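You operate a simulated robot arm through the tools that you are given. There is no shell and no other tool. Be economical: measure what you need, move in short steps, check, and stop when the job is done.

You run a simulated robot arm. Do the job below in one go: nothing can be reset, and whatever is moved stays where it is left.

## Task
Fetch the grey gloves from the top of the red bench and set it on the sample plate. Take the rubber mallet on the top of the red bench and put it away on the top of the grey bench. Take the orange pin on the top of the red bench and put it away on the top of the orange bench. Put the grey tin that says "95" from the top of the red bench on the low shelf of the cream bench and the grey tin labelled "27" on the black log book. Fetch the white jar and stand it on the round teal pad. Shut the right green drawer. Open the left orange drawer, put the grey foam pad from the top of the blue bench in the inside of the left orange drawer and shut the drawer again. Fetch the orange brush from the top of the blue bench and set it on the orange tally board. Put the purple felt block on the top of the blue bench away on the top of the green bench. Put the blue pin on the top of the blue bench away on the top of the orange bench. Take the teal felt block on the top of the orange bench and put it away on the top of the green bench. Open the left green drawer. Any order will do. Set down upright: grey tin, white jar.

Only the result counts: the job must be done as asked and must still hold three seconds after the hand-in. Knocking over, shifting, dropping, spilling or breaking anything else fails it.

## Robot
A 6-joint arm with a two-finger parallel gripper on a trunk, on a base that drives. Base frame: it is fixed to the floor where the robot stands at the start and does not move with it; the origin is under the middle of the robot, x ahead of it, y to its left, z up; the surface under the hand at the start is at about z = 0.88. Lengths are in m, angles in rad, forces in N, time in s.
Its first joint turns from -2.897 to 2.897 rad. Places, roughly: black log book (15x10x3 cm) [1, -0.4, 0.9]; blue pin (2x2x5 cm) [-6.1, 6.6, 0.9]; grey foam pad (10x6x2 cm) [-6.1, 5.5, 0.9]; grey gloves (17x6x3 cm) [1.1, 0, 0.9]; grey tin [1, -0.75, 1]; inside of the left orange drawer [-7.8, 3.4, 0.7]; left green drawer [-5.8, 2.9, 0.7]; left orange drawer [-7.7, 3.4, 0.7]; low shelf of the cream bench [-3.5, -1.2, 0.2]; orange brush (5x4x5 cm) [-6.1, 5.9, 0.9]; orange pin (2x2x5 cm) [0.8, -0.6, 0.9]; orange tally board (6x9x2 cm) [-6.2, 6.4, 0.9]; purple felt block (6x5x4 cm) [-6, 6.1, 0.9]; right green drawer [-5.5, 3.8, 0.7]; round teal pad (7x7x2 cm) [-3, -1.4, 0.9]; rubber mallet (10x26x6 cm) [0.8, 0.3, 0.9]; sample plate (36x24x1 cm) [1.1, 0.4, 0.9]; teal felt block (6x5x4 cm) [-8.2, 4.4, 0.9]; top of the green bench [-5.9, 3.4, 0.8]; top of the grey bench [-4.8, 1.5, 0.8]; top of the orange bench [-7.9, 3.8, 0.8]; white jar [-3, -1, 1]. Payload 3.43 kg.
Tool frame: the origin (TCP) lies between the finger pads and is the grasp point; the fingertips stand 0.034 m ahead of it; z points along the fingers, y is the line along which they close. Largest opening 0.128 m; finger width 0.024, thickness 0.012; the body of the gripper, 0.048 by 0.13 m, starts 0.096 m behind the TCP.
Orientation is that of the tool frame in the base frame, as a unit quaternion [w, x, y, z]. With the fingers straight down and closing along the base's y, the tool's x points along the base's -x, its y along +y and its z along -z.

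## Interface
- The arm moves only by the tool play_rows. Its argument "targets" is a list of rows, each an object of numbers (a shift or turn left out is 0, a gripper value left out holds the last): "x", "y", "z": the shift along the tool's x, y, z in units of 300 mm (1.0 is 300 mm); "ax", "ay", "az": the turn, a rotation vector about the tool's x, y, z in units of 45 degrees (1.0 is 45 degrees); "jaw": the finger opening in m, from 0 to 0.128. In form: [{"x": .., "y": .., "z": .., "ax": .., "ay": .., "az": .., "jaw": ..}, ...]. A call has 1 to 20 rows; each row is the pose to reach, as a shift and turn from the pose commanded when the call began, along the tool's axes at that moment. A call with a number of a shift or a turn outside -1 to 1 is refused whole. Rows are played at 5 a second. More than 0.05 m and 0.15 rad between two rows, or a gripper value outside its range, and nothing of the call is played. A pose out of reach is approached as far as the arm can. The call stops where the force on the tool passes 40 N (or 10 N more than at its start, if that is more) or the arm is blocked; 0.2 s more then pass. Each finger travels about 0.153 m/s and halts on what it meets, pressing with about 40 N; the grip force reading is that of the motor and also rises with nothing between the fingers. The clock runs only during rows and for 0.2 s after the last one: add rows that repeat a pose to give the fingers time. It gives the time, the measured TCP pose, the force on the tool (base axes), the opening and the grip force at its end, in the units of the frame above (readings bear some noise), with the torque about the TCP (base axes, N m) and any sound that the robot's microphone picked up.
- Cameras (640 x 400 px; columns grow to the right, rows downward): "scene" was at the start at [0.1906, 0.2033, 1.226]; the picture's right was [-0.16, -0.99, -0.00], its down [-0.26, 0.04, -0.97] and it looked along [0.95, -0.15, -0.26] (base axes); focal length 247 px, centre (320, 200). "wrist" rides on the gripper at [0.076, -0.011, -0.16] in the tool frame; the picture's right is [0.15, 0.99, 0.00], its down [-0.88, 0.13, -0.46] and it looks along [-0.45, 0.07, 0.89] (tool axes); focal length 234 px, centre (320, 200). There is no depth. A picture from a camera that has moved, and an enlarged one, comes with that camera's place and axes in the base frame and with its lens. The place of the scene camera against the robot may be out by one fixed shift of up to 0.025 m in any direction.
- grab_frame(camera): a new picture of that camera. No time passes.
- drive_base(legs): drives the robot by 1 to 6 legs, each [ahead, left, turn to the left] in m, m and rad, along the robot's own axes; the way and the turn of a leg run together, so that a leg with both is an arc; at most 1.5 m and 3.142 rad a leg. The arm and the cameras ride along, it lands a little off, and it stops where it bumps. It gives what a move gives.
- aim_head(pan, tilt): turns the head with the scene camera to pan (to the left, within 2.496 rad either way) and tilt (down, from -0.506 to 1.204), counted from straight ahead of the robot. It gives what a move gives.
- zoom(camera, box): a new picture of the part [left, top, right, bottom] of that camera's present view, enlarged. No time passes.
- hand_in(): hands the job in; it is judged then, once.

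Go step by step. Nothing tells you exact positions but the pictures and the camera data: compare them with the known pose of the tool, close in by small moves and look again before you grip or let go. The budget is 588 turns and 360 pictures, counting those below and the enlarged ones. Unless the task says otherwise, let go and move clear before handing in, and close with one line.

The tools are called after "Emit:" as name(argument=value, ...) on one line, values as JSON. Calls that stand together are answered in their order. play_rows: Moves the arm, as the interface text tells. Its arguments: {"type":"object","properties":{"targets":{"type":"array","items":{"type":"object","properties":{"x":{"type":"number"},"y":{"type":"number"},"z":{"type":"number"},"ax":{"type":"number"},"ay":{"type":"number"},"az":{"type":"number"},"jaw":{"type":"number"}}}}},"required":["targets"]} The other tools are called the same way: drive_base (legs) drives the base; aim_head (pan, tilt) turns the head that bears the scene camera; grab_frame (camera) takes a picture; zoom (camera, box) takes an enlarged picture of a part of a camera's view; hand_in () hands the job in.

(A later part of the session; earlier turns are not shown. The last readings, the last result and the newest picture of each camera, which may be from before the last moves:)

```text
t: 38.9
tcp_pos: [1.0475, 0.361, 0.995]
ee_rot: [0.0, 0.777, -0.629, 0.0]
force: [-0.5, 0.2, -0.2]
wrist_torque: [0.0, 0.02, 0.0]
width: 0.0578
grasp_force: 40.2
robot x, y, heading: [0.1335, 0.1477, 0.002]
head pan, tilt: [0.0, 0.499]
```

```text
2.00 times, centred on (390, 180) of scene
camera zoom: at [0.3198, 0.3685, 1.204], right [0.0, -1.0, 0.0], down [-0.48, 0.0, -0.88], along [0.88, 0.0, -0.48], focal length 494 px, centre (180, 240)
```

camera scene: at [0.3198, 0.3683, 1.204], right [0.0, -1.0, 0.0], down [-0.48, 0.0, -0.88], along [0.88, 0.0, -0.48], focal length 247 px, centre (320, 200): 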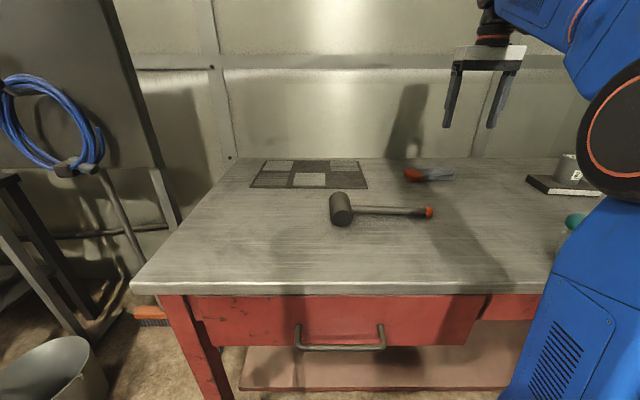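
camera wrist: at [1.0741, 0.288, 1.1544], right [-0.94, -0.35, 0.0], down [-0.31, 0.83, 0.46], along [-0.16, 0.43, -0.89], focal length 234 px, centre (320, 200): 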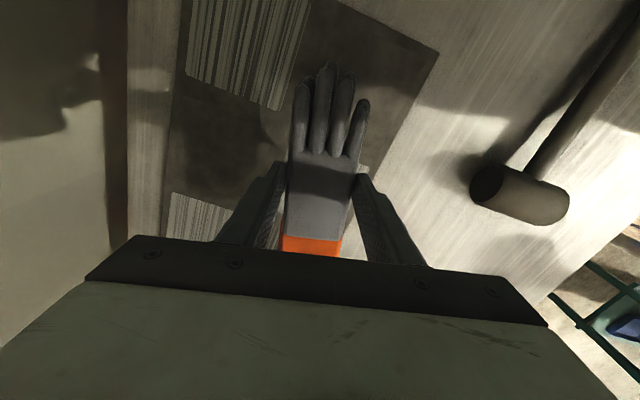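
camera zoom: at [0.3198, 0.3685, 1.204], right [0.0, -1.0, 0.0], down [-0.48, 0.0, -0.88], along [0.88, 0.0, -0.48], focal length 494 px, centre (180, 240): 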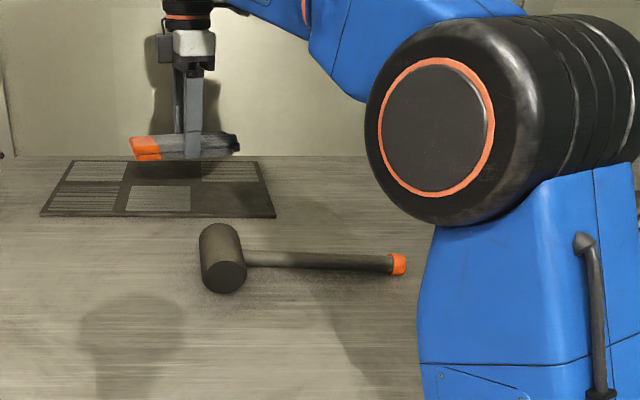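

Emit:
play_rows(targets=[{"x": -0.05, "y": -0.08}, {"x": -0.05, "y": -0.08, "z": 0.1}, {"x": -0.05, "y": -0.08, "z": 0.18}, {"x": -0.05, "y": -0.08, "z": 0.205}, {"x": -0.05, "y": -0.08, "z": 0.215}, {"x": -0.05, "y": -0.08, "z": 0.215}])

Emit:
zoom(camera="scene", box=[230, 80, 550, 280])

```text
t: 40.2
tcp_pos: [1.0673, 0.3796, 0.9289]
ee_rot: [0.0, 0.778, -0.629, 0.0]
force: [0.3, 0.4, -0.5]
wrist_torque: [0.0, -0.01, 0.02]
width: 0.0575
grasp_force: 40.5
robot x, y, heading: [0.13, 0.1508, 0.005]
head pan, tilt: [0.0, 0.499]
```

```text
2.00 times, centred on (390, 180) of scene
camera zoom: at [0.3199, 0.3685, 1.204], right [0.0, -1.0, 0.0], down [-0.48, 0.0, -0.88], along [0.88, 0.0, -0.48], focal length 494 px, centre (180, 240)
```

zoom: 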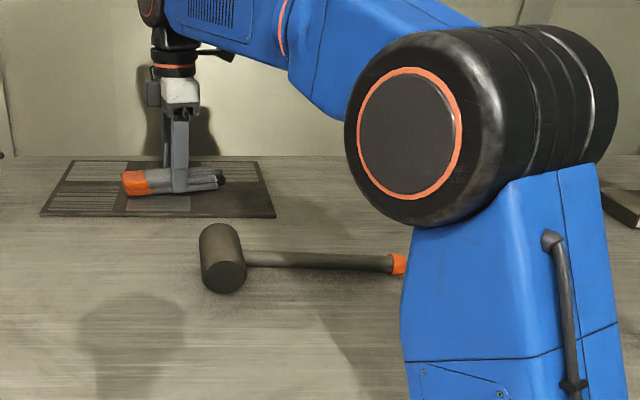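

Emit:
play_rows(targets=[{"z": 0.007}, {"z": 0.007, "jaw": 0.07}, {"z": 0.007, "jaw": 0.09}, {"z": -0.1}, {"z": -0.25}, {"z": -0.4}, {"z": -0.55}, {"z": -0.55}])

Emit:
grab_frame(camera="wrist")

Emit:
grab_frame(camera="scene")

```text
t: 42.0
tcp_pos: [1.0522, 0.3745, 1.0973]
ee_rot: [-0.007, 0.777, -0.629, 0.005]
force: [0.4, 0.3, 0.3]
wrist_torque: [0.03, -0.01, 0.0]
width: 0.0902
grasp_force: 0.1
out of reach, approached as far as the arm can: row 7, 8
robot x, y, heading: [0.1278, 0.1516, 0.003]
head pan, tilt: [0.0, 0.499]
```

```text
319 pictures are left
camera wrist: at [1.0769, 0.3, 1.2561], right [-0.94, -0.35, -0.02], down [-0.32, 0.83, 0.46], along [-0.15, 0.43, -0.89], focal length 234 px, centre (320, 200)
```

wrist: 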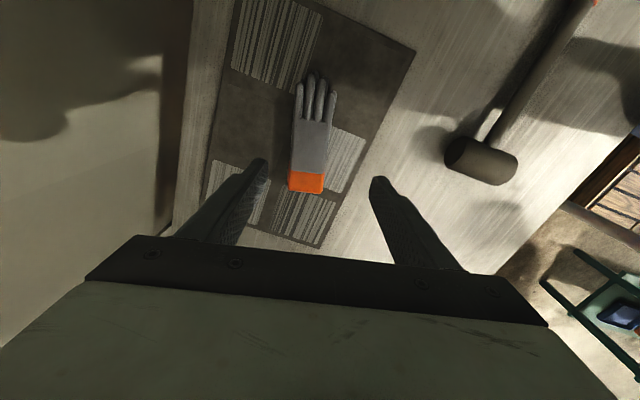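

```text
318 pictures are left
camera scene: at [0.3108, 0.3666, 1.2054], right [0.0, -1.0, 0.0], down [-0.47, 0.0, -0.88], along [0.88, 0.0, -0.47], focal length 247 px, centre (320, 200)
```

scene: 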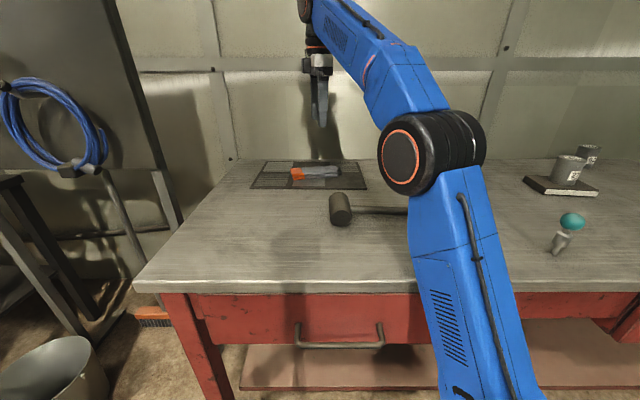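

Gloves lie on the plate. Now the mallet: I bring the hand back, squared to the handle.

Emit:
play_rows(targets=[{"x": 0.04, "y": 0.14}, {"x": 0.08, "y": 0.28, "az": 0.1}, {"x": 0.12, "y": 0.42, "az": 0.2}, {"x": 0.16, "y": 0.56, "az": 0.267}, {"x": 0.19, "y": 0.72, "az": 0.267}, {"x": 0.19, "y": 0.72, "az": 0.267}])

Emit:
grab_frame(camera="wrist")

```text
t: 43.5
tcp_pos: [0.8627, 0.2751, 1.0882]
ee_rot: [0.0, 0.708, -0.707, 0.0]
force: [-0.3, 0.3, 0.2]
wrist_torque: [0.0, 0.01, 0.0]
width: 0.0899
grasp_force: 0.0
robot x, y, heading: [0.1303, 0.1543, 0.0]
head pan, tilt: [0.0, 0.499]
```

```text
317 pictures are left
camera wrist: at [0.8744, 0.1994, 1.2467], right [-0.99, -0.15, 0.0], down [-0.13, 0.88, 0.46], along [-0.07, 0.45, -0.89], focal length 234 px, centre (320, 200)
```

wrist: 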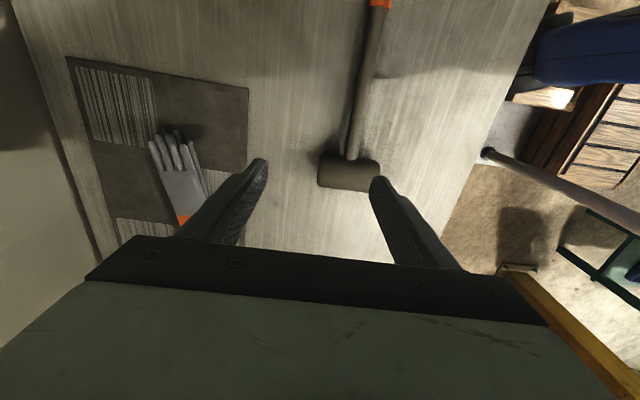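

Emit:
play_rows(targets=[{"y": 0.16, "x": 0.02}, {"y": 0.16, "x": 0.067, "z": 0.1}, {"y": 0.16, "x": 0.067, "z": 0.25}, {"y": 0.16, "x": 0.067, "z": 0.3}, {"y": 0.16, "x": 0.067, "z": 0.3}])

Emit:
grab_frame(camera="wrist")

```text
t: 44.6
tcp_pos: [0.8158, 0.255, 0.9945]
ee_rot: [0.0, 0.707, -0.707, 0.0]
force: [-0.4, -0.2, 0.1]
wrist_torque: [-0.01, -0.01, -0.02]
width: 0.0898
grasp_force: 0.1
robot x, y, heading: [0.1318, 0.1504, -0.003]
head pan, tilt: [0.0, 0.499]
```

```text
316 pictures are left
camera wrist: at [0.8277, 0.1794, 1.1548], right [-0.99, -0.15, 0.0], down [-0.13, 0.88, 0.46], along [-0.07, 0.45, -0.89], focal length 234 px, centre (320, 200)
```

wrist: 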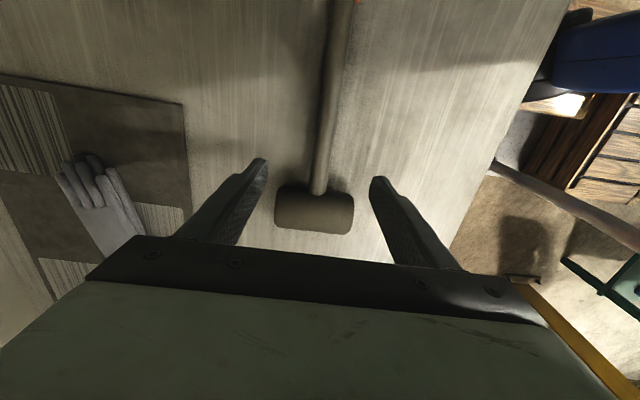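

Emit:
play_rows(targets=[{"z": 0.1}, {"z": 0.2}, {"z": 0.253}, {"z": 0.253, "jaw": 0.05}, {"z": 0.253, "jaw": 0.0}, {"z": 0.253, "jaw": 0.0}, {"z": 0.253, "jaw": 0.0}])

Emit:
play_rows(targets=[{"z": -0.05}, {"z": -0.15}, {"z": -0.3}, {"z": -0.45}, {"z": -0.5}, {"z": -0.5}])

Emit:
grab_frame(camera="wrist")

```text
t: 46.2
tcp_pos: [0.8146, 0.2562, 0.9183]
ee_rot: [0.001, 0.708, -0.707, 0.0]
force: [-0.8, -0.1, 0.3]
wrist_torque: [-0.12, 0.04, 0.0]
width: 0.0206
grasp_force: 39.9
robot x, y, heading: [0.1288, 0.1477, 0.005]
head pan, tilt: [0.0, 0.499]
```

```text
t: 47.6
tcp_pos: [0.814, 0.2562, 1.0693]
ee_rot: [0.0, 0.708, -0.707, 0.0]
force: [-0.9, 0.7, -4.3]
wrist_torque: [-0.11, 0.01, 0.0]
width: 0.0201
grasp_force: 40.1
robot x, y, heading: [0.1294, 0.152, 0.005]
head pan, tilt: [0.0, 0.499]
```

```text
315 pictures are left
camera wrist: at [0.8272, 0.1796, 1.2291], right [-0.99, -0.15, 0.0], down [-0.13, 0.88, 0.46], along [-0.07, 0.45, -0.89], focal length 234 px, centre (320, 200)
```

wrist: 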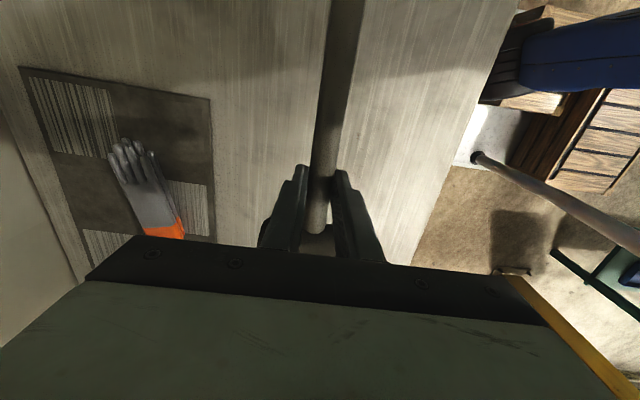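

The mallet is held. I survey the room behind before driving.

Emit:
aim_head(pan=2.45, tilt=0.25)

Emit:
grab_frame(camera="scene")

Emit:
aim_head(pan=1.3, tilt=0.25)

Emit:
grab_frame(camera="scene")

Emit:
aim_head(pan=-2.45, tilt=0.25)

Emit:
grab_frame(camera="scene")

```text
t: 49.9
tcp_pos: [0.8156, 0.258, 1.0698]
ee_rot: [0.0, 0.708, -0.706, 0.0]
force: [0.2, 0.2, -4.3]
wrist_torque: [-0.14, 0.02, 0.03]
width: 0.0204
grasp_force: 39.9
robot x, y, heading: [0.1274, 0.1491, -0.002]
head pan, tilt: [2.45, 0.25]
```

```text
314 pictures are left
camera scene: at [0.1569, 0.4278, 1.2272], right [0.64, 0.77, 0.0], down [0.19, -0.16, -0.97], along [-0.75, 0.62, -0.25], focal length 247 px, centre (320, 200)
```

scene: 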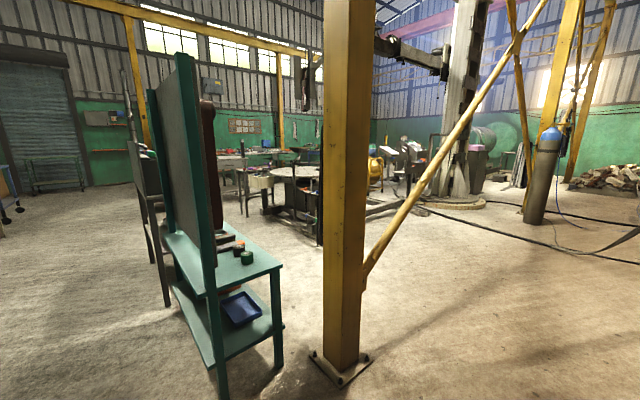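

```text
t: 51.2
tcp_pos: [0.8164, 0.2561, 1.069]
ee_rot: [0.001, 0.708, -0.706, 0.0]
force: [-0.1, 0.0, -3.6]
wrist_torque: [-0.13, -0.03, 0.0]
width: 0.0204
grasp_force: 39.7
robot x, y, heading: [0.1313, 0.1534, 0.003]
head pan, tilt: [1.3, 0.25]
```

```text
313 pictures are left
camera scene: at [0.2537, 0.4584, 1.2272], right [0.96, -0.27, 0.0], down [-0.07, -0.24, -0.97], along [0.26, 0.93, -0.25], focal length 247 px, centre (320, 200)
```

scene: 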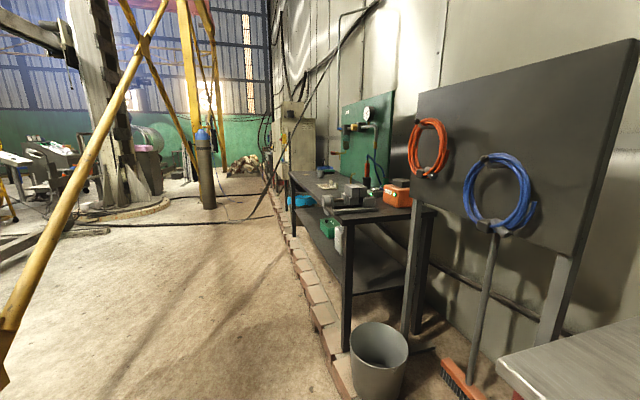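

```text
t: 54.4
tcp_pos: [0.8165, 0.2556, 1.0698]
ee_rot: [-0.001, 0.708, -0.706, 0.001]
force: [0.0, 0.1, -5.1]
wrist_torque: [-0.12, 0.02, 0.02]
width: 0.0203
grasp_force: 40.0
robot x, y, heading: [0.1363, 0.1491, 0.003]
head pan, tilt: [-2.45, 0.25]
```

```text
312 pictures are left
camera scene: at [0.1571, 0.3087, 1.2272], right [-0.64, 0.77, 0.0], down [0.19, 0.16, -0.97], along [-0.75, -0.62, -0.25], focal length 247 px, centre (320, 200)
```

scene: 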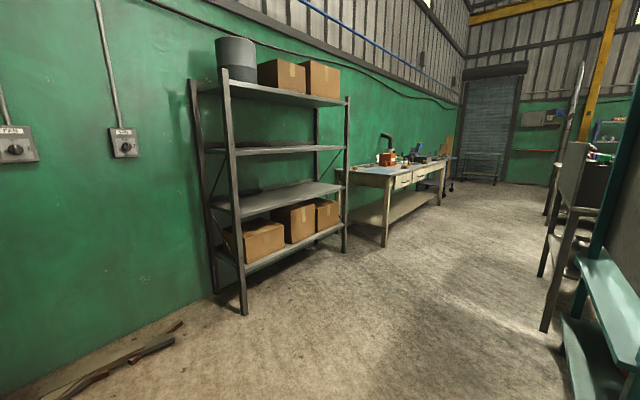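

I see the layout: cream bench along the right wall (x −2.3…−4.6, front y≈−0.8), rack before it, a teal stand at x −0.9…−1.8, y>0.55. I fold the arm in and back off from the bench.

Emit:
play_rows(targets=[{"z": -0.15}, {"z": -0.27, "y": 0.05}, {"z": -0.27, "y": 0.2}, {"z": -0.27, "y": 0.35}, {"z": -0.27, "y": 0.5}, {"z": -0.27, "y": 0.65}, {"z": -0.27, "y": 0.8}, {"z": -0.27, "y": 0.8}])

Emit:
drive_base(legs=[[-0.5, -0.15, 0]])

Emit:
grab_frame(camera="scene")

```text
t: 56.1
tcp_pos: [0.576, 0.2554, 1.1468]
ee_rot: [-0.004, 0.707, -0.707, -0.001]
force: [-0.4, 0.5, -4.0]
wrist_torque: [-0.13, 0.02, 0.03]
width: 0.0205
grasp_force: 39.6
out of reach, approached as far as the arm can: row 7, 8
robot x, y, heading: [0.1294, 0.1481, 0.001]
head pan, tilt: [-2.45, 0.25]
```

```text
t: 59.2
tcp_pos: [0.0755, 0.1034, 1.1473]
ee_rot: [-0.004, 0.707, -0.707, 0.0]
force: [0.1, -0.2, -4.2]
wrist_torque: [-0.1, -0.01, 0.05]
width: 0.0203
grasp_force: 40.1
robot x, y, heading: [-0.3714, 0.0, 0.002]
head pan, tilt: [-2.45, 0.25]
```

```text
311 pictures are left
camera scene: at [-0.3428, 0.1569, 1.2272], right [-0.64, 0.77, 0.0], down [0.19, 0.16, -0.97], along [-0.75, -0.62, -0.25], focal length 247 px, centre (320, 200)
```

scene: 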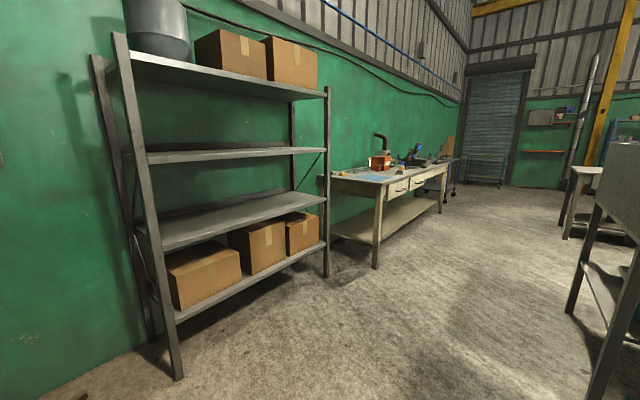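

Emit:
drive_base(legs=[[0, 0, -3.14]])

Emit:
aim_head(pan=-0.2, tilt=0.25)

Emit:
grab_frame(camera="scene")

```text
t: 66.9
tcp_pos: [-0.814, -0.1078, 1.1471]
ee_rot: [0.0, 0.705, 0.709, -0.004]
force: [0.0, 0.9, -4.4]
wrist_torque: [0.12, 0.01, -0.02]
width: 0.0205
grasp_force: 39.8
robot x, y, heading: [-0.367, 0.0005, -3.139]
head pan, tilt: [-2.45, 0.25]
```

```text
t: 69.0
tcp_pos: [-0.8145, -0.1091, 1.1461]
ee_rot: [0.0, 0.706, 0.708, -0.004]
force: [-1.0, 0.2, -4.3]
wrist_torque: [0.09, -0.01, -0.01]
width: 0.0204
grasp_force: 40.4
robot x, y, heading: [-0.3705, 0.0013, -3.139]
head pan, tilt: [-0.201, 0.25]
```

```text
310 pictures are left
camera scene: at [-0.5214, -0.2058, 1.2272], right [0.19, 0.98, 0.0], down [0.24, -0.05, -0.97], along [-0.95, 0.19, -0.25], focal length 247 px, centre (320, 200)
```

scene: 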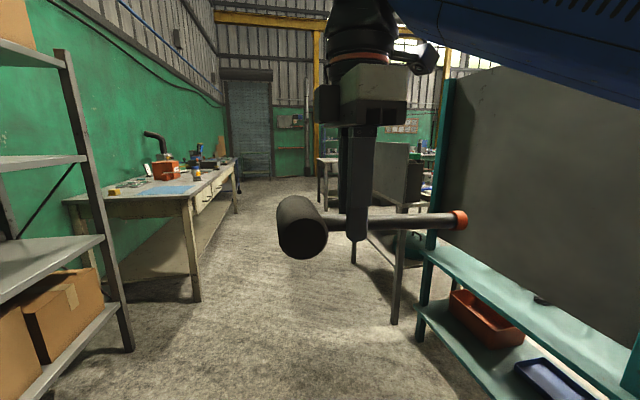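

Emit:
drive_base(legs=[[1.5, 0.12, 0], [1.0, 0, 0]])

Emit:
aim_head(pan=-0.7, tilt=0.25)

Emit:
grab_frame(camera="scene")

Emit:
aim_head(pan=0.3, tilt=0.25)

Emit:
grab_frame(camera="scene")

```text
refused: leg 1 is longer than a leg can be; nothing moved
```

```text
t: 70.0
tcp_pos: [-0.8136, -0.109, 1.1474]
ee_rot: [0.0, 0.705, 0.709, -0.003]
force: [0.3, 0.6, -4.2]
wrist_torque: [0.1, -0.02, 0.0]
width: 0.0206
grasp_force: 40.2
robot x, y, heading: [-0.37, -0.0024, -3.139]
head pan, tilt: [-0.7, 0.25]
```

```text
309 pictures are left
camera scene: at [-0.5016, -0.1642, 1.2272], right [0.64, 0.77, 0.0], down [0.19, -0.16, -0.97], along [-0.75, 0.62, -0.25], focal length 247 px, centre (320, 200)
```

scene: 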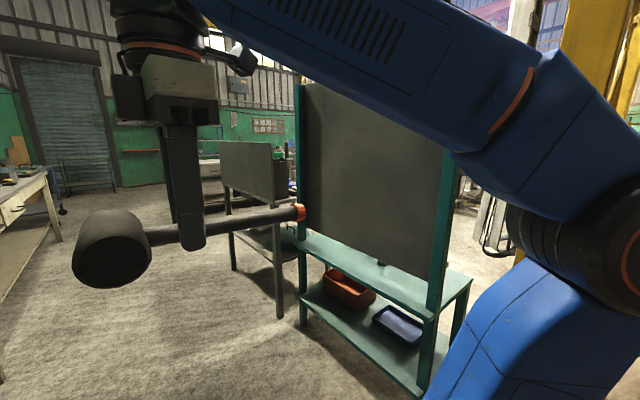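

```text
t: 71.2
tcp_pos: [-0.8149, -0.1098, 1.1458]
ee_rot: [0.0, 0.705, 0.709, -0.003]
force: [-0.2, -0.1, -4.3]
wrist_torque: [0.14, 0.02, 0.02]
width: 0.0205
grasp_force: 40.2
robot x, y, heading: [-0.3706, -0.0014, -3.137]
head pan, tilt: [0.3, 0.25]
```

```text
308 pictures are left
camera scene: at [-0.5189, -0.252, 1.2272], right [-0.3, 0.95, 0.0], down [0.24, 0.07, -0.97], along [-0.92, -0.29, -0.25], focal length 247 px, centre (320, 200)
```

scene: 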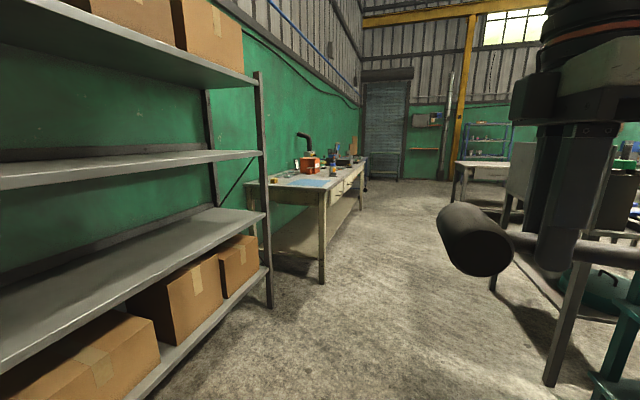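

Emit:
drive_base(legs=[[1.4, 0.1, 0], [0.8, 0, 0]])

Emit:
grab_frame(camera="scene")

Emit:
aim_head(pan=-0.7, tilt=0.25)

Emit:
grab_frame(camera="scene")

```text
t: 82.0
tcp_pos: [-3.0001, -0.2249, 1.1466]
ee_rot: [0.0, 0.704, 0.71, -0.003]
force: [0.5, 0.4, -3.9]
wrist_torque: [0.11, 0.0, -0.02]
width: 0.0204
grasp_force: 39.9
robot x, y, heading: [-2.5546, -0.1185, -3.135]
head pan, tilt: [0.3, 0.25]
```

```text
307 pictures are left
camera scene: at [-2.7047, -0.3666, 1.2272], right [-0.3, 0.95, 0.0], down [0.24, 0.07, -0.97], along [-0.92, -0.29, -0.25], focal length 247 px, centre (320, 200)
```

scene: 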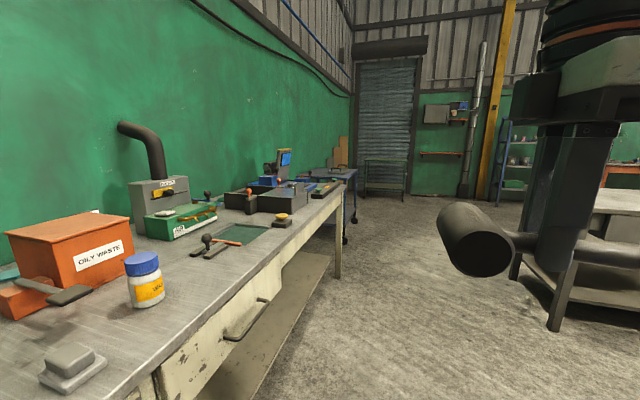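

```text
t: 83.3
tcp_pos: [-3.0004, -0.2245, 1.1462]
ee_rot: [0.001, 0.704, 0.71, -0.003]
force: [0.1, -0.6, -4.8]
wrist_torque: [0.13, 0.01, -0.02]
width: 0.0205
grasp_force: 39.5
robot x, y, heading: [-2.5539, -0.1119, -3.131]
head pan, tilt: [-0.7, 0.25]
```

```text
306 pictures are left
camera scene: at [-2.6877, -0.2787, 1.2272], right [0.64, 0.77, 0.0], down [0.19, -0.16, -0.97], along [-0.75, 0.62, -0.25], focal length 247 px, centre (320, 200)
```

scene: 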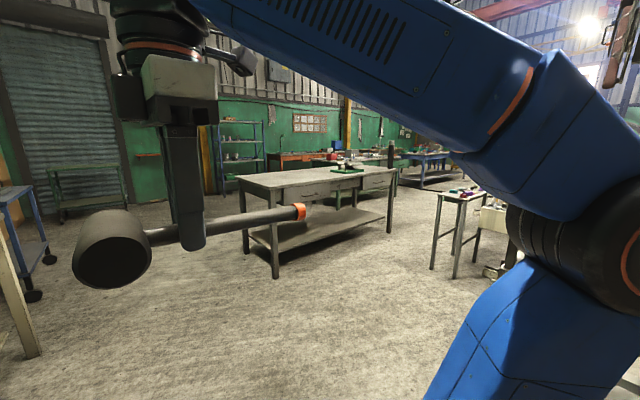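

The grey bench stands at x≈−4.45…−5.15, y≈0.65…2.4. I drive in front of it.

Emit:
drive_base(legs=[[1.15, 0, 0], [0, -1.05, 0]])

Emit:
aim_head(pan=-0.1, tilt=0.45)

Emit:
grab_frame(camera="scene")

Emit:
grab_frame(camera="wrist")

```text
t: 94.2
tcp_pos: [-4.1576, 0.8143, 1.1469]
ee_rot: [0.0, 0.705, 0.71, -0.004]
force: [-0.4, 0.1, -3.4]
wrist_torque: [0.11, 0.01, -0.02]
width: 0.0201
grasp_force: 39.4
robot x, y, heading: [-3.7117, 0.9227, -3.134]
head pan, tilt: [-0.7, 0.25]
```

```text
t: 95.2
tcp_pos: [-4.1573, 0.814, 1.1459]
ee_rot: [0.0, 0.704, 0.71, -0.003]
force: [-0.2, 0.5, -4.2]
wrist_torque: [0.11, 0.0, -0.01]
width: 0.0205
grasp_force: 40.0
robot x, y, heading: [-3.7126, 0.9236, -3.131]
head pan, tilt: [-0.099, 0.45]
```

```text
305 pictures are left
camera scene: at [-3.8648, 0.7081, 1.2085], right [0.09, 1.0, 0.0], down [0.43, -0.04, -0.9], along [-0.9, 0.08, -0.44], focal length 247 px, centre (320, 200)
```

scene: 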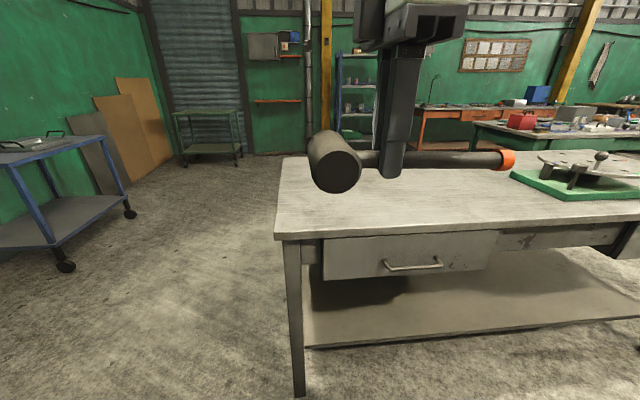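

```text
304 pictures are left
camera wrist: at [-4.1685, 0.8894, 1.306], right [0.99, 0.15, -0.01], down [0.14, -0.88, 0.46], along [0.07, -0.45, -0.89], focal length 234 px, centre (320, 200)
```

wrist: 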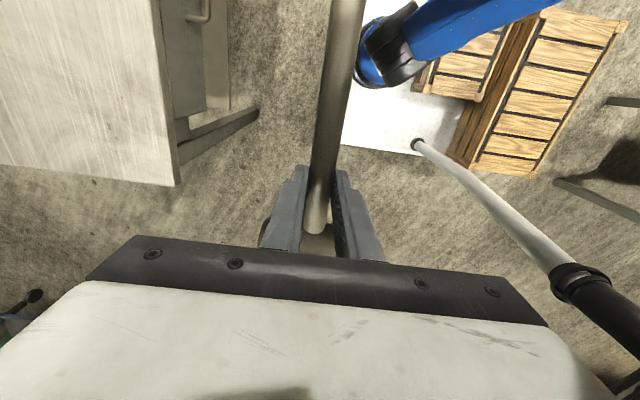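

Emit:
drive_base(legs=[[0.15, -0.05, 0]])

Emit:
play_rows(targets=[{"y": -0.15}, {"y": -0.3}, {"y": -0.45}, {"y": -0.6}, {"y": -0.75}, {"y": -0.9}, {"y": -0.9}])

Emit:
play_rows(targets=[{"y": -0.15}, {"y": -0.3}, {"y": -0.41}, {"y": -0.41, "z": 0.15}, {"y": -0.41, "z": 0.3}, {"y": -0.41, "z": 0.45}, {"y": -0.41, "z": 0.6}, {"y": -0.41, "z": 0.6}])

Emit:
grab_frame(camera="scene")

Emit:
grab_frame(camera="wrist")

```text
t: 96.6
tcp_pos: [-4.3062, 0.863, 1.1462]
ee_rot: [0.0, 0.705, 0.71, -0.003]
force: [0.6, -0.5, -3.8]
wrist_torque: [0.12, -0.01, 0.02]
width: 0.0203
grasp_force: 40.1
robot x, y, heading: [-3.8606, 0.9694, -3.137]
head pan, tilt: [-0.099, 0.45]
```

```text
t: 98.2
tcp_pos: [-4.5769, 0.8629, 1.1476]
ee_rot: [0.0, 0.704, 0.71, -0.004]
force: [0.5, -0.6, -4.9]
wrist_torque: [0.12, 0.04, -0.01]
width: 0.0202
grasp_force: 40.3
robot x, y, heading: [-3.8626, 0.973, -3.135]
head pan, tilt: [-0.099, 0.45]
```

```text
t: 100.0
tcp_pos: [-4.6993, 0.859, 0.9681]
ee_rot: [-0.001, 0.705, 0.709, -0.003]
force: [-0.2, -0.9, -3.6]
wrist_torque: [0.11, -0.03, 0.01]
width: 0.0203
grasp_force: 40.2
robot x, y, heading: [-3.8593, 0.9719, -3.133]
head pan, tilt: [-0.099, 0.45]
```

```text
303 pictures are left
camera scene: at [-4.0137, 0.7573, 1.2085], right [0.09, 1.0, 0.0], down [0.43, -0.04, -0.9], along [-0.9, 0.08, -0.44], focal length 247 px, centre (320, 200)
```

scene: 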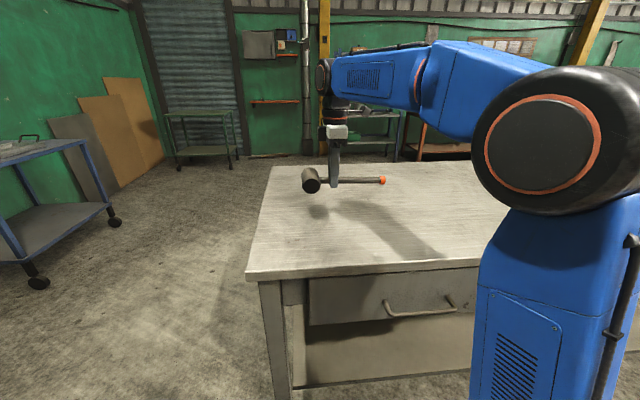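

```text
302 pictures are left
camera wrist: at [-4.7115, 0.9352, 1.1274], right [0.99, 0.15, -0.01], down [0.14, -0.88, 0.46], along [0.07, -0.45, -0.89], focal length 234 px, centre (320, 200)
```

wrist: 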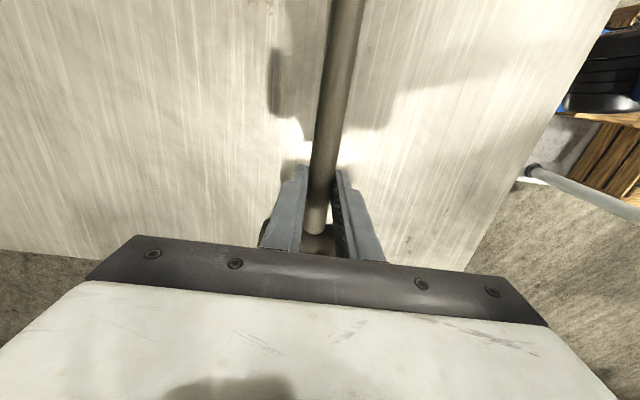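

Emit:
play_rows(targets=[{"x": 0.15}, {"x": 0.15, "z": 0.12}, {"x": 0.15, "z": 0.24}, {"x": 0.15, "z": 0.27}, {"x": 0.15, "z": 0.29}, {"x": 0.15, "z": 0.31}, {"x": 0.15, "z": 0.33}, {"x": 0.15, "z": 0.35}])

Emit:
grab_frame(camera="wrist")

Emit:
zoom(camera="scene", box=[240, 120, 440, 245])

```text
t: 101.2
tcp_pos: [-4.7009, 0.9059, 0.8891]
ee_rot: [-0.004, 0.705, 0.709, -0.007]
force: [7.9, 1.1, 9.5]
wrist_torque: [0.08, -0.19, 0.01]
width: 0.0204
grasp_force: 40.4
robot x, y, heading: [-3.8623, 0.9706, -3.131]
head pan, tilt: [-0.099, 0.45]
stopped in row 5: the force on the tool passed its limit at 51 N (the readings are from after the stop); the commanded pose is now the measured one
```

```text
301 pictures are left
camera wrist: at [-4.7103, 0.9813, 1.0484], right [0.99, 0.15, -0.02], down [0.14, -0.88, 0.46], along [0.05, -0.46, -0.89], focal length 234 px, centre (320, 200)
```

wrist: 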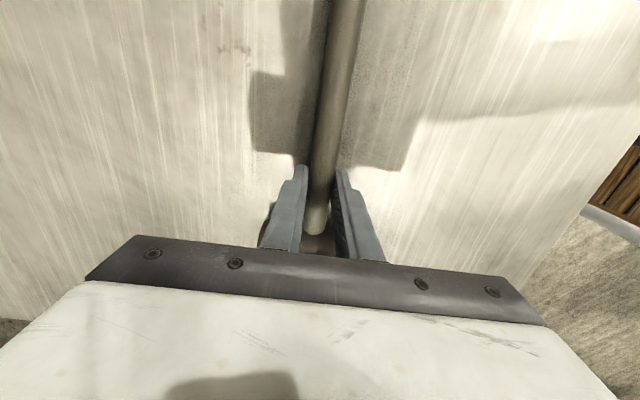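

```text
3.20 times, centred on (340, 182) of scene
camera zoom: at [-4.013, 0.7575, 1.2086], right [0.09, 1.0, 0.0], down [0.43, -0.04, -0.9], along [-0.9, 0.08, -0.43], focal length 790 px, centre (256, 256)
```

zoom: 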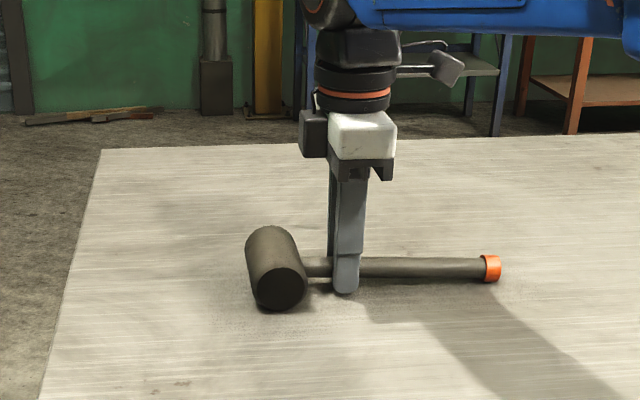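

The mallet rests on the grey bench (top ≈0.85). I release and rise.

Emit:
play_rows(targets=[{"jaw": 0.05}, {"jaw": 0.08}, {"jaw": 0.08}, {"z": -0.1}, {"z": -0.25}, {"z": -0.4}, {"z": -0.55}, {"z": -0.7}, {"z": -0.7}])

Emit:
zoom(camera="scene", box=[240, 120, 440, 245])

```text
t: 103.2
tcp_pos: [-4.6982, 0.9052, 1.0976]
ee_rot: [-0.004, 0.706, 0.709, -0.007]
force: [0.0, 0.4, -0.4]
wrist_torque: [0.0, -0.02, -0.02]
width: 0.0799
grasp_force: 0.0
robot x, y, heading: [-3.8588, 0.9704, -3.133]
head pan, tilt: [-0.099, 0.45]
```

```text
3.20 times, centred on (340, 182) of scene
camera zoom: at [-4.0136, 0.7575, 1.2085], right [0.09, 1.0, 0.0], down [0.43, -0.04, -0.9], along [-0.9, 0.08, -0.44], focal length 790 px, centre (256, 256)
```

zoom: 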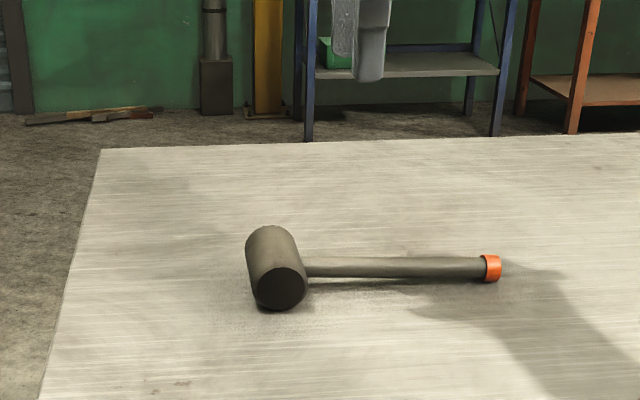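

Mallet done. I fold the arm, return the gripper to its default orientation, and head to the cream bench for the jar.

Emit:
play_rows(targets=[{"y": 0.15, "az": 0.17}, {"y": 0.3, "az": 0.34}, {"y": 0.45, "az": 0.51}, {"y": 0.6, "az": 0.68}, {"y": 0.75, "az": 0.85}, {"y": 0.9, "az": 1.0}, {"y": 0.9, "az": 1.0}])

Emit:
play_rows(targets=[{"az": 0.17}, {"az": 0.34}, {"az": 0.51}, {"az": 0.68}, {"az": 0.85}, {"az": 1.0}, {"az": 1.0, "jaw": 0.128}])

Emit:
drive_base(legs=[[-0.3, 0, 0], [0, 0.8, 0], [0, 0, 1.571]])

Emit:
aim_head(pan=0.3, tilt=0.5)

Emit:
grab_frame(camera="scene")

```text
t: 104.8
tcp_pos: [-4.4306, 0.9074, 1.0929]
ee_rot: [0.0, 0.923, 0.385, -0.007]
force: [0.1, -0.2, 0.0]
wrist_torque: [-0.02, 0.0, 0.0]
width: 0.08
grasp_force: 0.0
robot x, y, heading: [-3.8625, 0.9687, -3.135]
head pan, tilt: [-0.099, 0.45]
```

```text
t: 106.4
tcp_pos: [-4.4288, 0.9083, 1.0938]
ee_rot: [0.003, 1.0, 0.003, -0.008]
force: [0.4, -0.1, -1.3]
wrist_torque: [-0.04, 0.01, 0.02]
width: 0.1285
grasp_force: 0.0
robot x, y, heading: [-3.8611, 0.9689, -3.137]
head pan, tilt: [-0.099, 0.45]
```

```text
t: 116.0
tcp_pos: [-3.492, -0.3797, 1.0942]
ee_rot: [0.007, 0.706, 0.708, -0.004]
force: [0.0, 0.7, -1.2]
wrist_torque: [-0.01, -0.03, 0.01]
width: 0.1281
grasp_force: 0.0
robot x, y, heading: [-3.5507, 0.1887, -1.567]
head pan, tilt: [-0.099, 0.45]
```

```text
t: 116.9
tcp_pos: [-3.4916, -0.3805, 1.0933]
ee_rot: [0.007, 0.707, 0.707, -0.004]
force: [0.1, -0.4, 0.6]
wrist_torque: [-0.03, -0.02, -0.05]
width: 0.1281
grasp_force: 0.1
robot x, y, heading: [-3.5531, 0.1883, -1.572]
head pan, tilt: [0.3, 0.499]
```

```text
298 pictures are left
camera scene: at [-3.2871, 0.0192, 1.2041], right [-0.95, -0.3, 0.0], down [-0.14, 0.46, -0.88], along [0.26, -0.84, -0.48], focal length 247 px, centre (320, 200)
```

scene: 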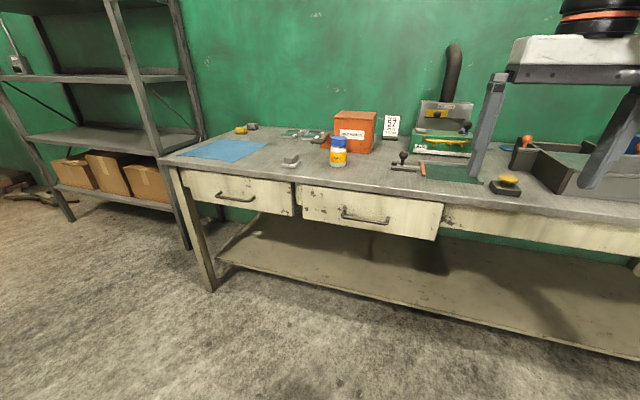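

Emit:
zoom(camera="scene", box=[220, 110, 420, 235])

Emit:
zoom(camera="scene", box=[400, 110, 600, 235])

```text
3.20 times, centred on (320, 172) of scene
camera zoom: at [-3.2871, 0.0192, 1.2041], right [-0.95, -0.3, 0.0], down [-0.14, 0.46, -0.88], along [0.26, -0.84, -0.48], focal length 790 px, centre (320, 288)
```

zoom: 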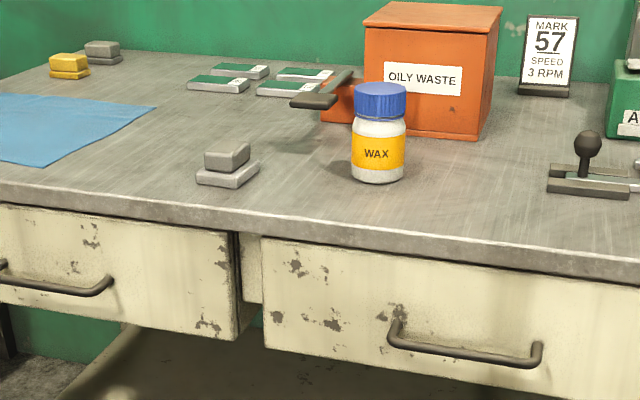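

```text
3.20 times, centred on (500, 172) of scene
camera zoom: at [-3.2871, 0.0192, 1.2041], right [-0.95, -0.3, 0.0], down [-0.14, 0.46, -0.88], along [0.26, -0.84, -0.48], focal length 790 px, centre (-256, 288)
```

zoom: 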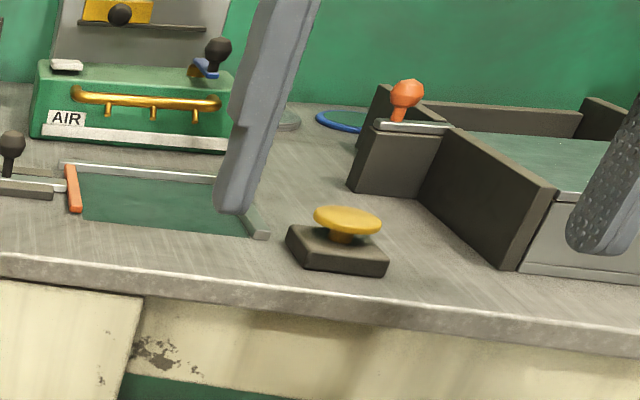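

The wax jar is the white jar near (-3.1,-0.82); the teal pad should be behind the orange box. I drive to the left to see it.

Emit:
drive_base(legs=[[0.2, 0.75, 0]])

Emit:
aim_head(pan=-0.2, tilt=0.5)

Emit:
grab_frame(camera="scene")

```text
t: 121.1
tcp_pos: [-2.7501, -0.578, 1.0933]
ee_rot: [0.008, 0.708, 0.706, -0.004]
force: [-0.2, 0.1, 0.6]
wrist_torque: [-0.01, 0.0, 0.0]
width: 0.1279
grasp_force: 0.1
robot x, y, heading: [-2.8087, -0.0103, -1.57]
head pan, tilt: [0.3, 0.499]
```

```text
t: 122.0
tcp_pos: [-2.7497, -0.5777, 1.0919]
ee_rot: [0.008, 0.708, 0.706, -0.003]
force: [-0.7, 0.3, -1.1]
wrist_torque: [-0.03, -0.02, 0.0]
width: 0.1281
grasp_force: 0.0
robot x, y, heading: [-2.8109, -0.0102, -1.571]
head pan, tilt: [-0.201, 0.499]
```

```text
295 pictures are left
camera scene: at [-2.5888, -0.1815, 1.204], right [-0.98, 0.2, 0.0], down [0.1, 0.47, -0.88], along [-0.17, -0.86, -0.48], focal length 247 px, centre (320, 200)
```

scene: 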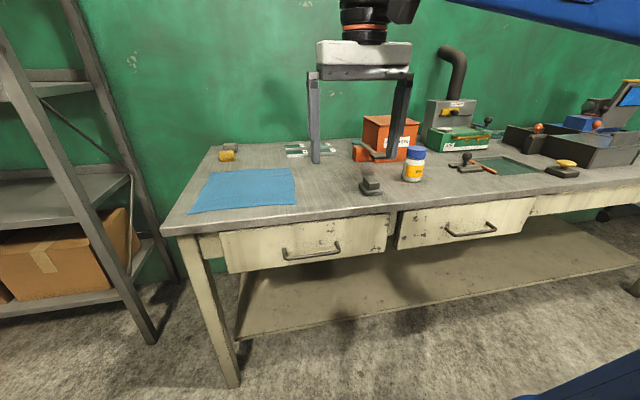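

Emit:
drive_base(legs=[[0.14, 0, 0]])

Emit:
play_rows(targets=[{"z": -0.15}, {"z": -0.3, "x": -0.05}, {"z": -0.35, "x": -0.2}, {"z": -0.35, "x": -0.35}, {"z": -0.35, "x": -0.5}, {"z": -0.35, "x": -0.65}, {"z": -0.35, "x": -0.65}])

Emit:
grab_frame(camera="wrist")

Emit:
grab_frame(camera="scene")

```text
t: 123.3
tcp_pos: [-2.7494, -0.7174, 1.0939]
ee_rot: [0.007, 0.706, 0.708, -0.004]
force: [0.2, 0.3, -0.2]
wrist_torque: [-0.02, -0.01, 0.01]
width: 0.1278
grasp_force: 0.1
robot x, y, heading: [-2.8105, -0.1496, -1.569]
head pan, tilt: [-0.201, 0.499]
```

```text
t: 124.9
tcp_pos: [-2.7511, -0.9079, 1.1744]
ee_rot: [0.01, 0.707, 0.707, -0.005]
force: [0.4, 0.8, 0.1]
wrist_torque: [0.03, 0.01, -0.01]
width: 0.1281
grasp_force: 0.1
out of reach, approached as far as the arm can: row 2, 3, 4, 5, 6, 7
robot x, y, heading: [-2.8105, -0.1519, -1.567]
head pan, tilt: [-0.201, 0.499]
```

```text
294 pictures are left
camera wrist: at [-2.7631, -0.8298, 1.3322], right [0.99, 0.15, 0.0], down [0.13, -0.87, 0.47], along [0.07, -0.47, -0.88], focal length 234 px, centre (320, 200)
```

wrist: 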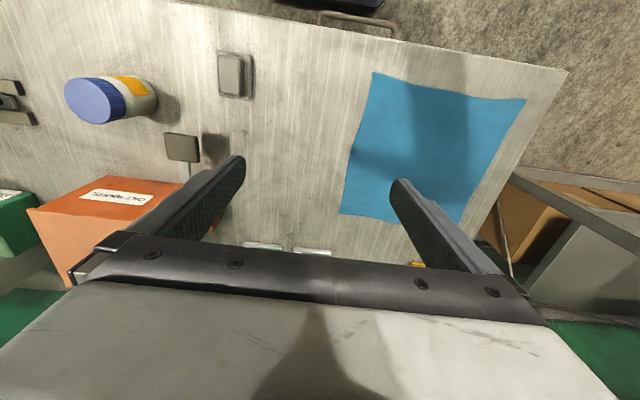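

```text
293 pictures are left
camera scene: at [-2.5885, -0.3206, 1.204], right [-0.98, 0.2, 0.0], down [0.09, 0.47, -0.88], along [-0.17, -0.86, -0.48], focal length 247 px, centre (320, 200)
```

scene: 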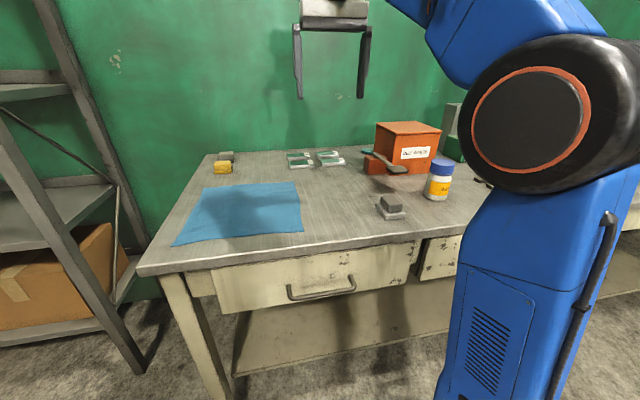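

Emit:
zoom(camera="scene", box=[270, 105, 480, 236])

```text
3.05 times, centred on (375, 170) of scene
camera zoom: at [-2.5885, -0.3206, 1.204], right [-0.98, 0.2, 0.0], down [0.09, 0.47, -0.88], along [-0.17, -0.86, -0.48], focal length 752 px, centre (152, 290)
```

zoom: 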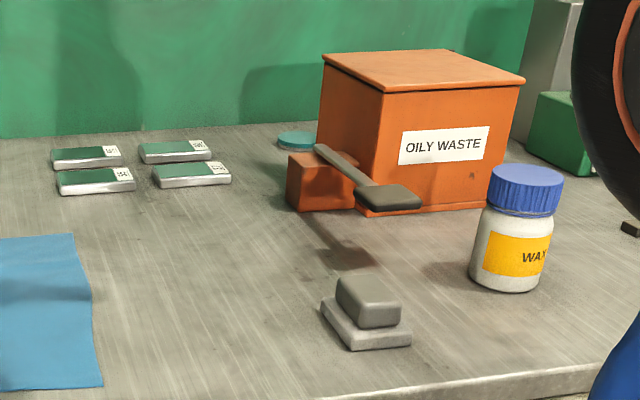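

The pad is seen behind the box at about (-3.02,-1.38). I move closer and extend the wrist camera to look at it from above.

Emit:
drive_base(legs=[[0.14, 0, 0]])

Emit:
play_rows(targets=[{"z": 0.1}, {"z": 0.1, "x": -0.1}, {"z": 0.1, "x": -0.2}, {"z": 0.1, "x": -0.2}])

Emit:
grab_frame(camera="wrist")

Emit:
grab_frame(camera="scene")

```text
t: 126.2
tcp_pos: [-2.751, -1.0471, 1.1749]
ee_rot: [0.01, 0.706, 0.708, -0.004]
force: [-0.4, 0.7, 0.2]
wrist_torque: [-0.01, -0.03, -0.01]
width: 0.1282
grasp_force: 0.2
robot x, y, heading: [-2.8084, -0.2891, -1.572]
head pan, tilt: [-0.201, 0.499]
```

```text
t: 127.2
tcp_pos: [-2.7505, -1.1098, 1.1453]
ee_rot: [0.01, 0.707, 0.707, -0.005]
force: [0.3, 0.4, 0.2]
wrist_torque: [0.02, 0.0, 0.01]
width: 0.1281
grasp_force: 0.1
robot x, y, heading: [-2.8035, -0.2851, -1.57]
head pan, tilt: [-0.201, 0.499]
```

```text
291 pictures are left
camera wrist: at [-2.7625, -1.0305, 1.3039], right [0.99, 0.15, 0.0], down [0.13, -0.87, 0.47], along [0.07, -0.47, -0.88], focal length 234 px, centre (320, 200)
```

wrist: 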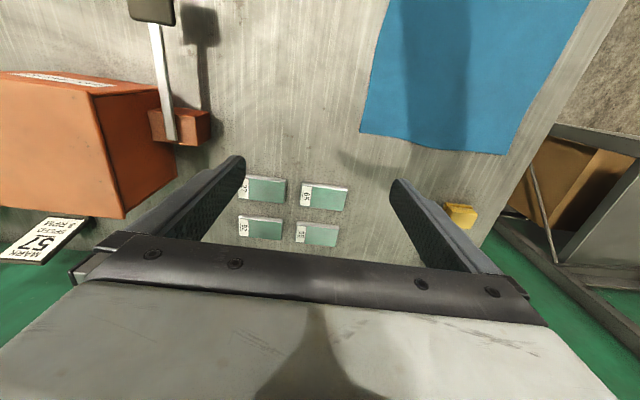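

```text
290 pictures are left
camera scene: at [-2.5883, -0.4603, 1.204], right [-0.98, 0.2, 0.0], down [0.09, 0.47, -0.88], along [-0.17, -0.86, -0.48], focal length 247 px, centre (320, 200)
```

scene: 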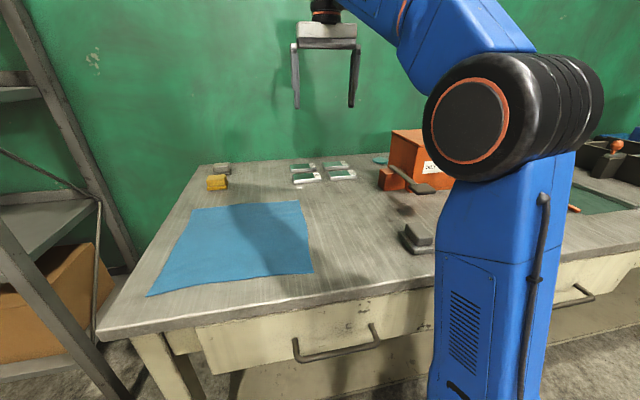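

Emit:
play_rows(targets=[{"y": -0.15}, {"y": -0.3}, {"y": -0.45}, {"y": -0.6}, {"y": -0.75}, {"y": -0.85}, {"y": -0.85}])

Emit:
grab_frame(camera="wrist")

```text
t: 128.8
tcp_pos: [-3.0055, -1.107, 1.1431]
ee_rot: [0.009, 0.707, 0.707, -0.005]
force: [0.2, 0.4, 0.0]
wrist_torque: [0.01, 0.01, -0.01]
width: 0.1281
grasp_force: 0.0
robot x, y, heading: [-2.8077, -0.2906, -1.569]
head pan, tilt: [-0.201, 0.499]
```

```text
289 pictures are left
camera wrist: at [-3.0174, -1.0296, 1.3017], right [0.99, 0.15, 0.0], down [0.13, -0.87, 0.47], along [0.07, -0.47, -0.88], focal length 234 px, centre (320, 200)
```

wrist: 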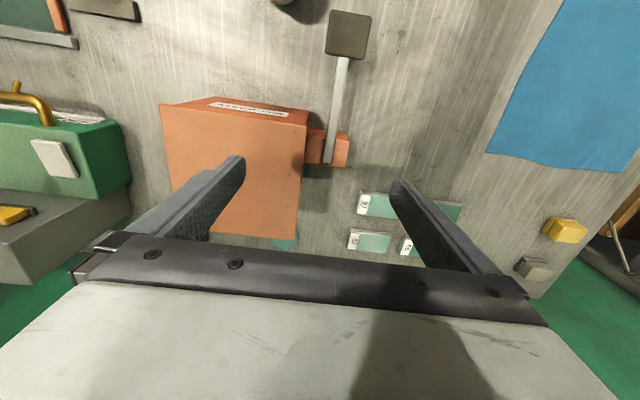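

Emit:
play_rows(targets=[{"x": -0.1, "y": 0.08}, {"x": -0.22, "y": 0.16}, {"x": -0.33, "y": 0.25}, {"x": -0.42, "y": 0.25}, {"x": -0.42, "y": 0.25}])

Emit:
grab_frame(camera="wrist")

```text
t: 130.0
tcp_pos: [-2.9299, -1.2243, 1.1277]
ee_rot: [0.011, 0.707, 0.708, -0.006]
force: [0.1, 0.7, -0.1]
wrist_torque: [0.06, -0.01, 0.0]
width: 0.1278
grasp_force: 0.0
out of reach, approached as far as the arm can: row 3, 4, 5
robot x, y, heading: [-2.8072, -0.2916, -1.567]
head pan, tilt: [-0.201, 0.499]
```

```text
288 pictures are left
camera wrist: at [-2.942, -1.1457, 1.2844], right [0.99, 0.15, 0.0], down [0.13, -0.87, 0.48], along [0.07, -0.47, -0.88], focal length 234 px, centre (320, 200)
```

wrist: 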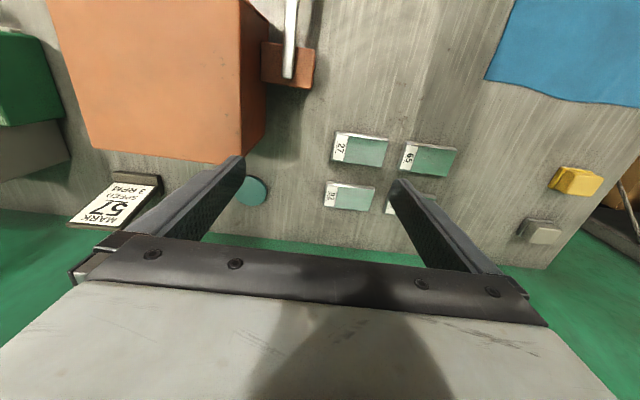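

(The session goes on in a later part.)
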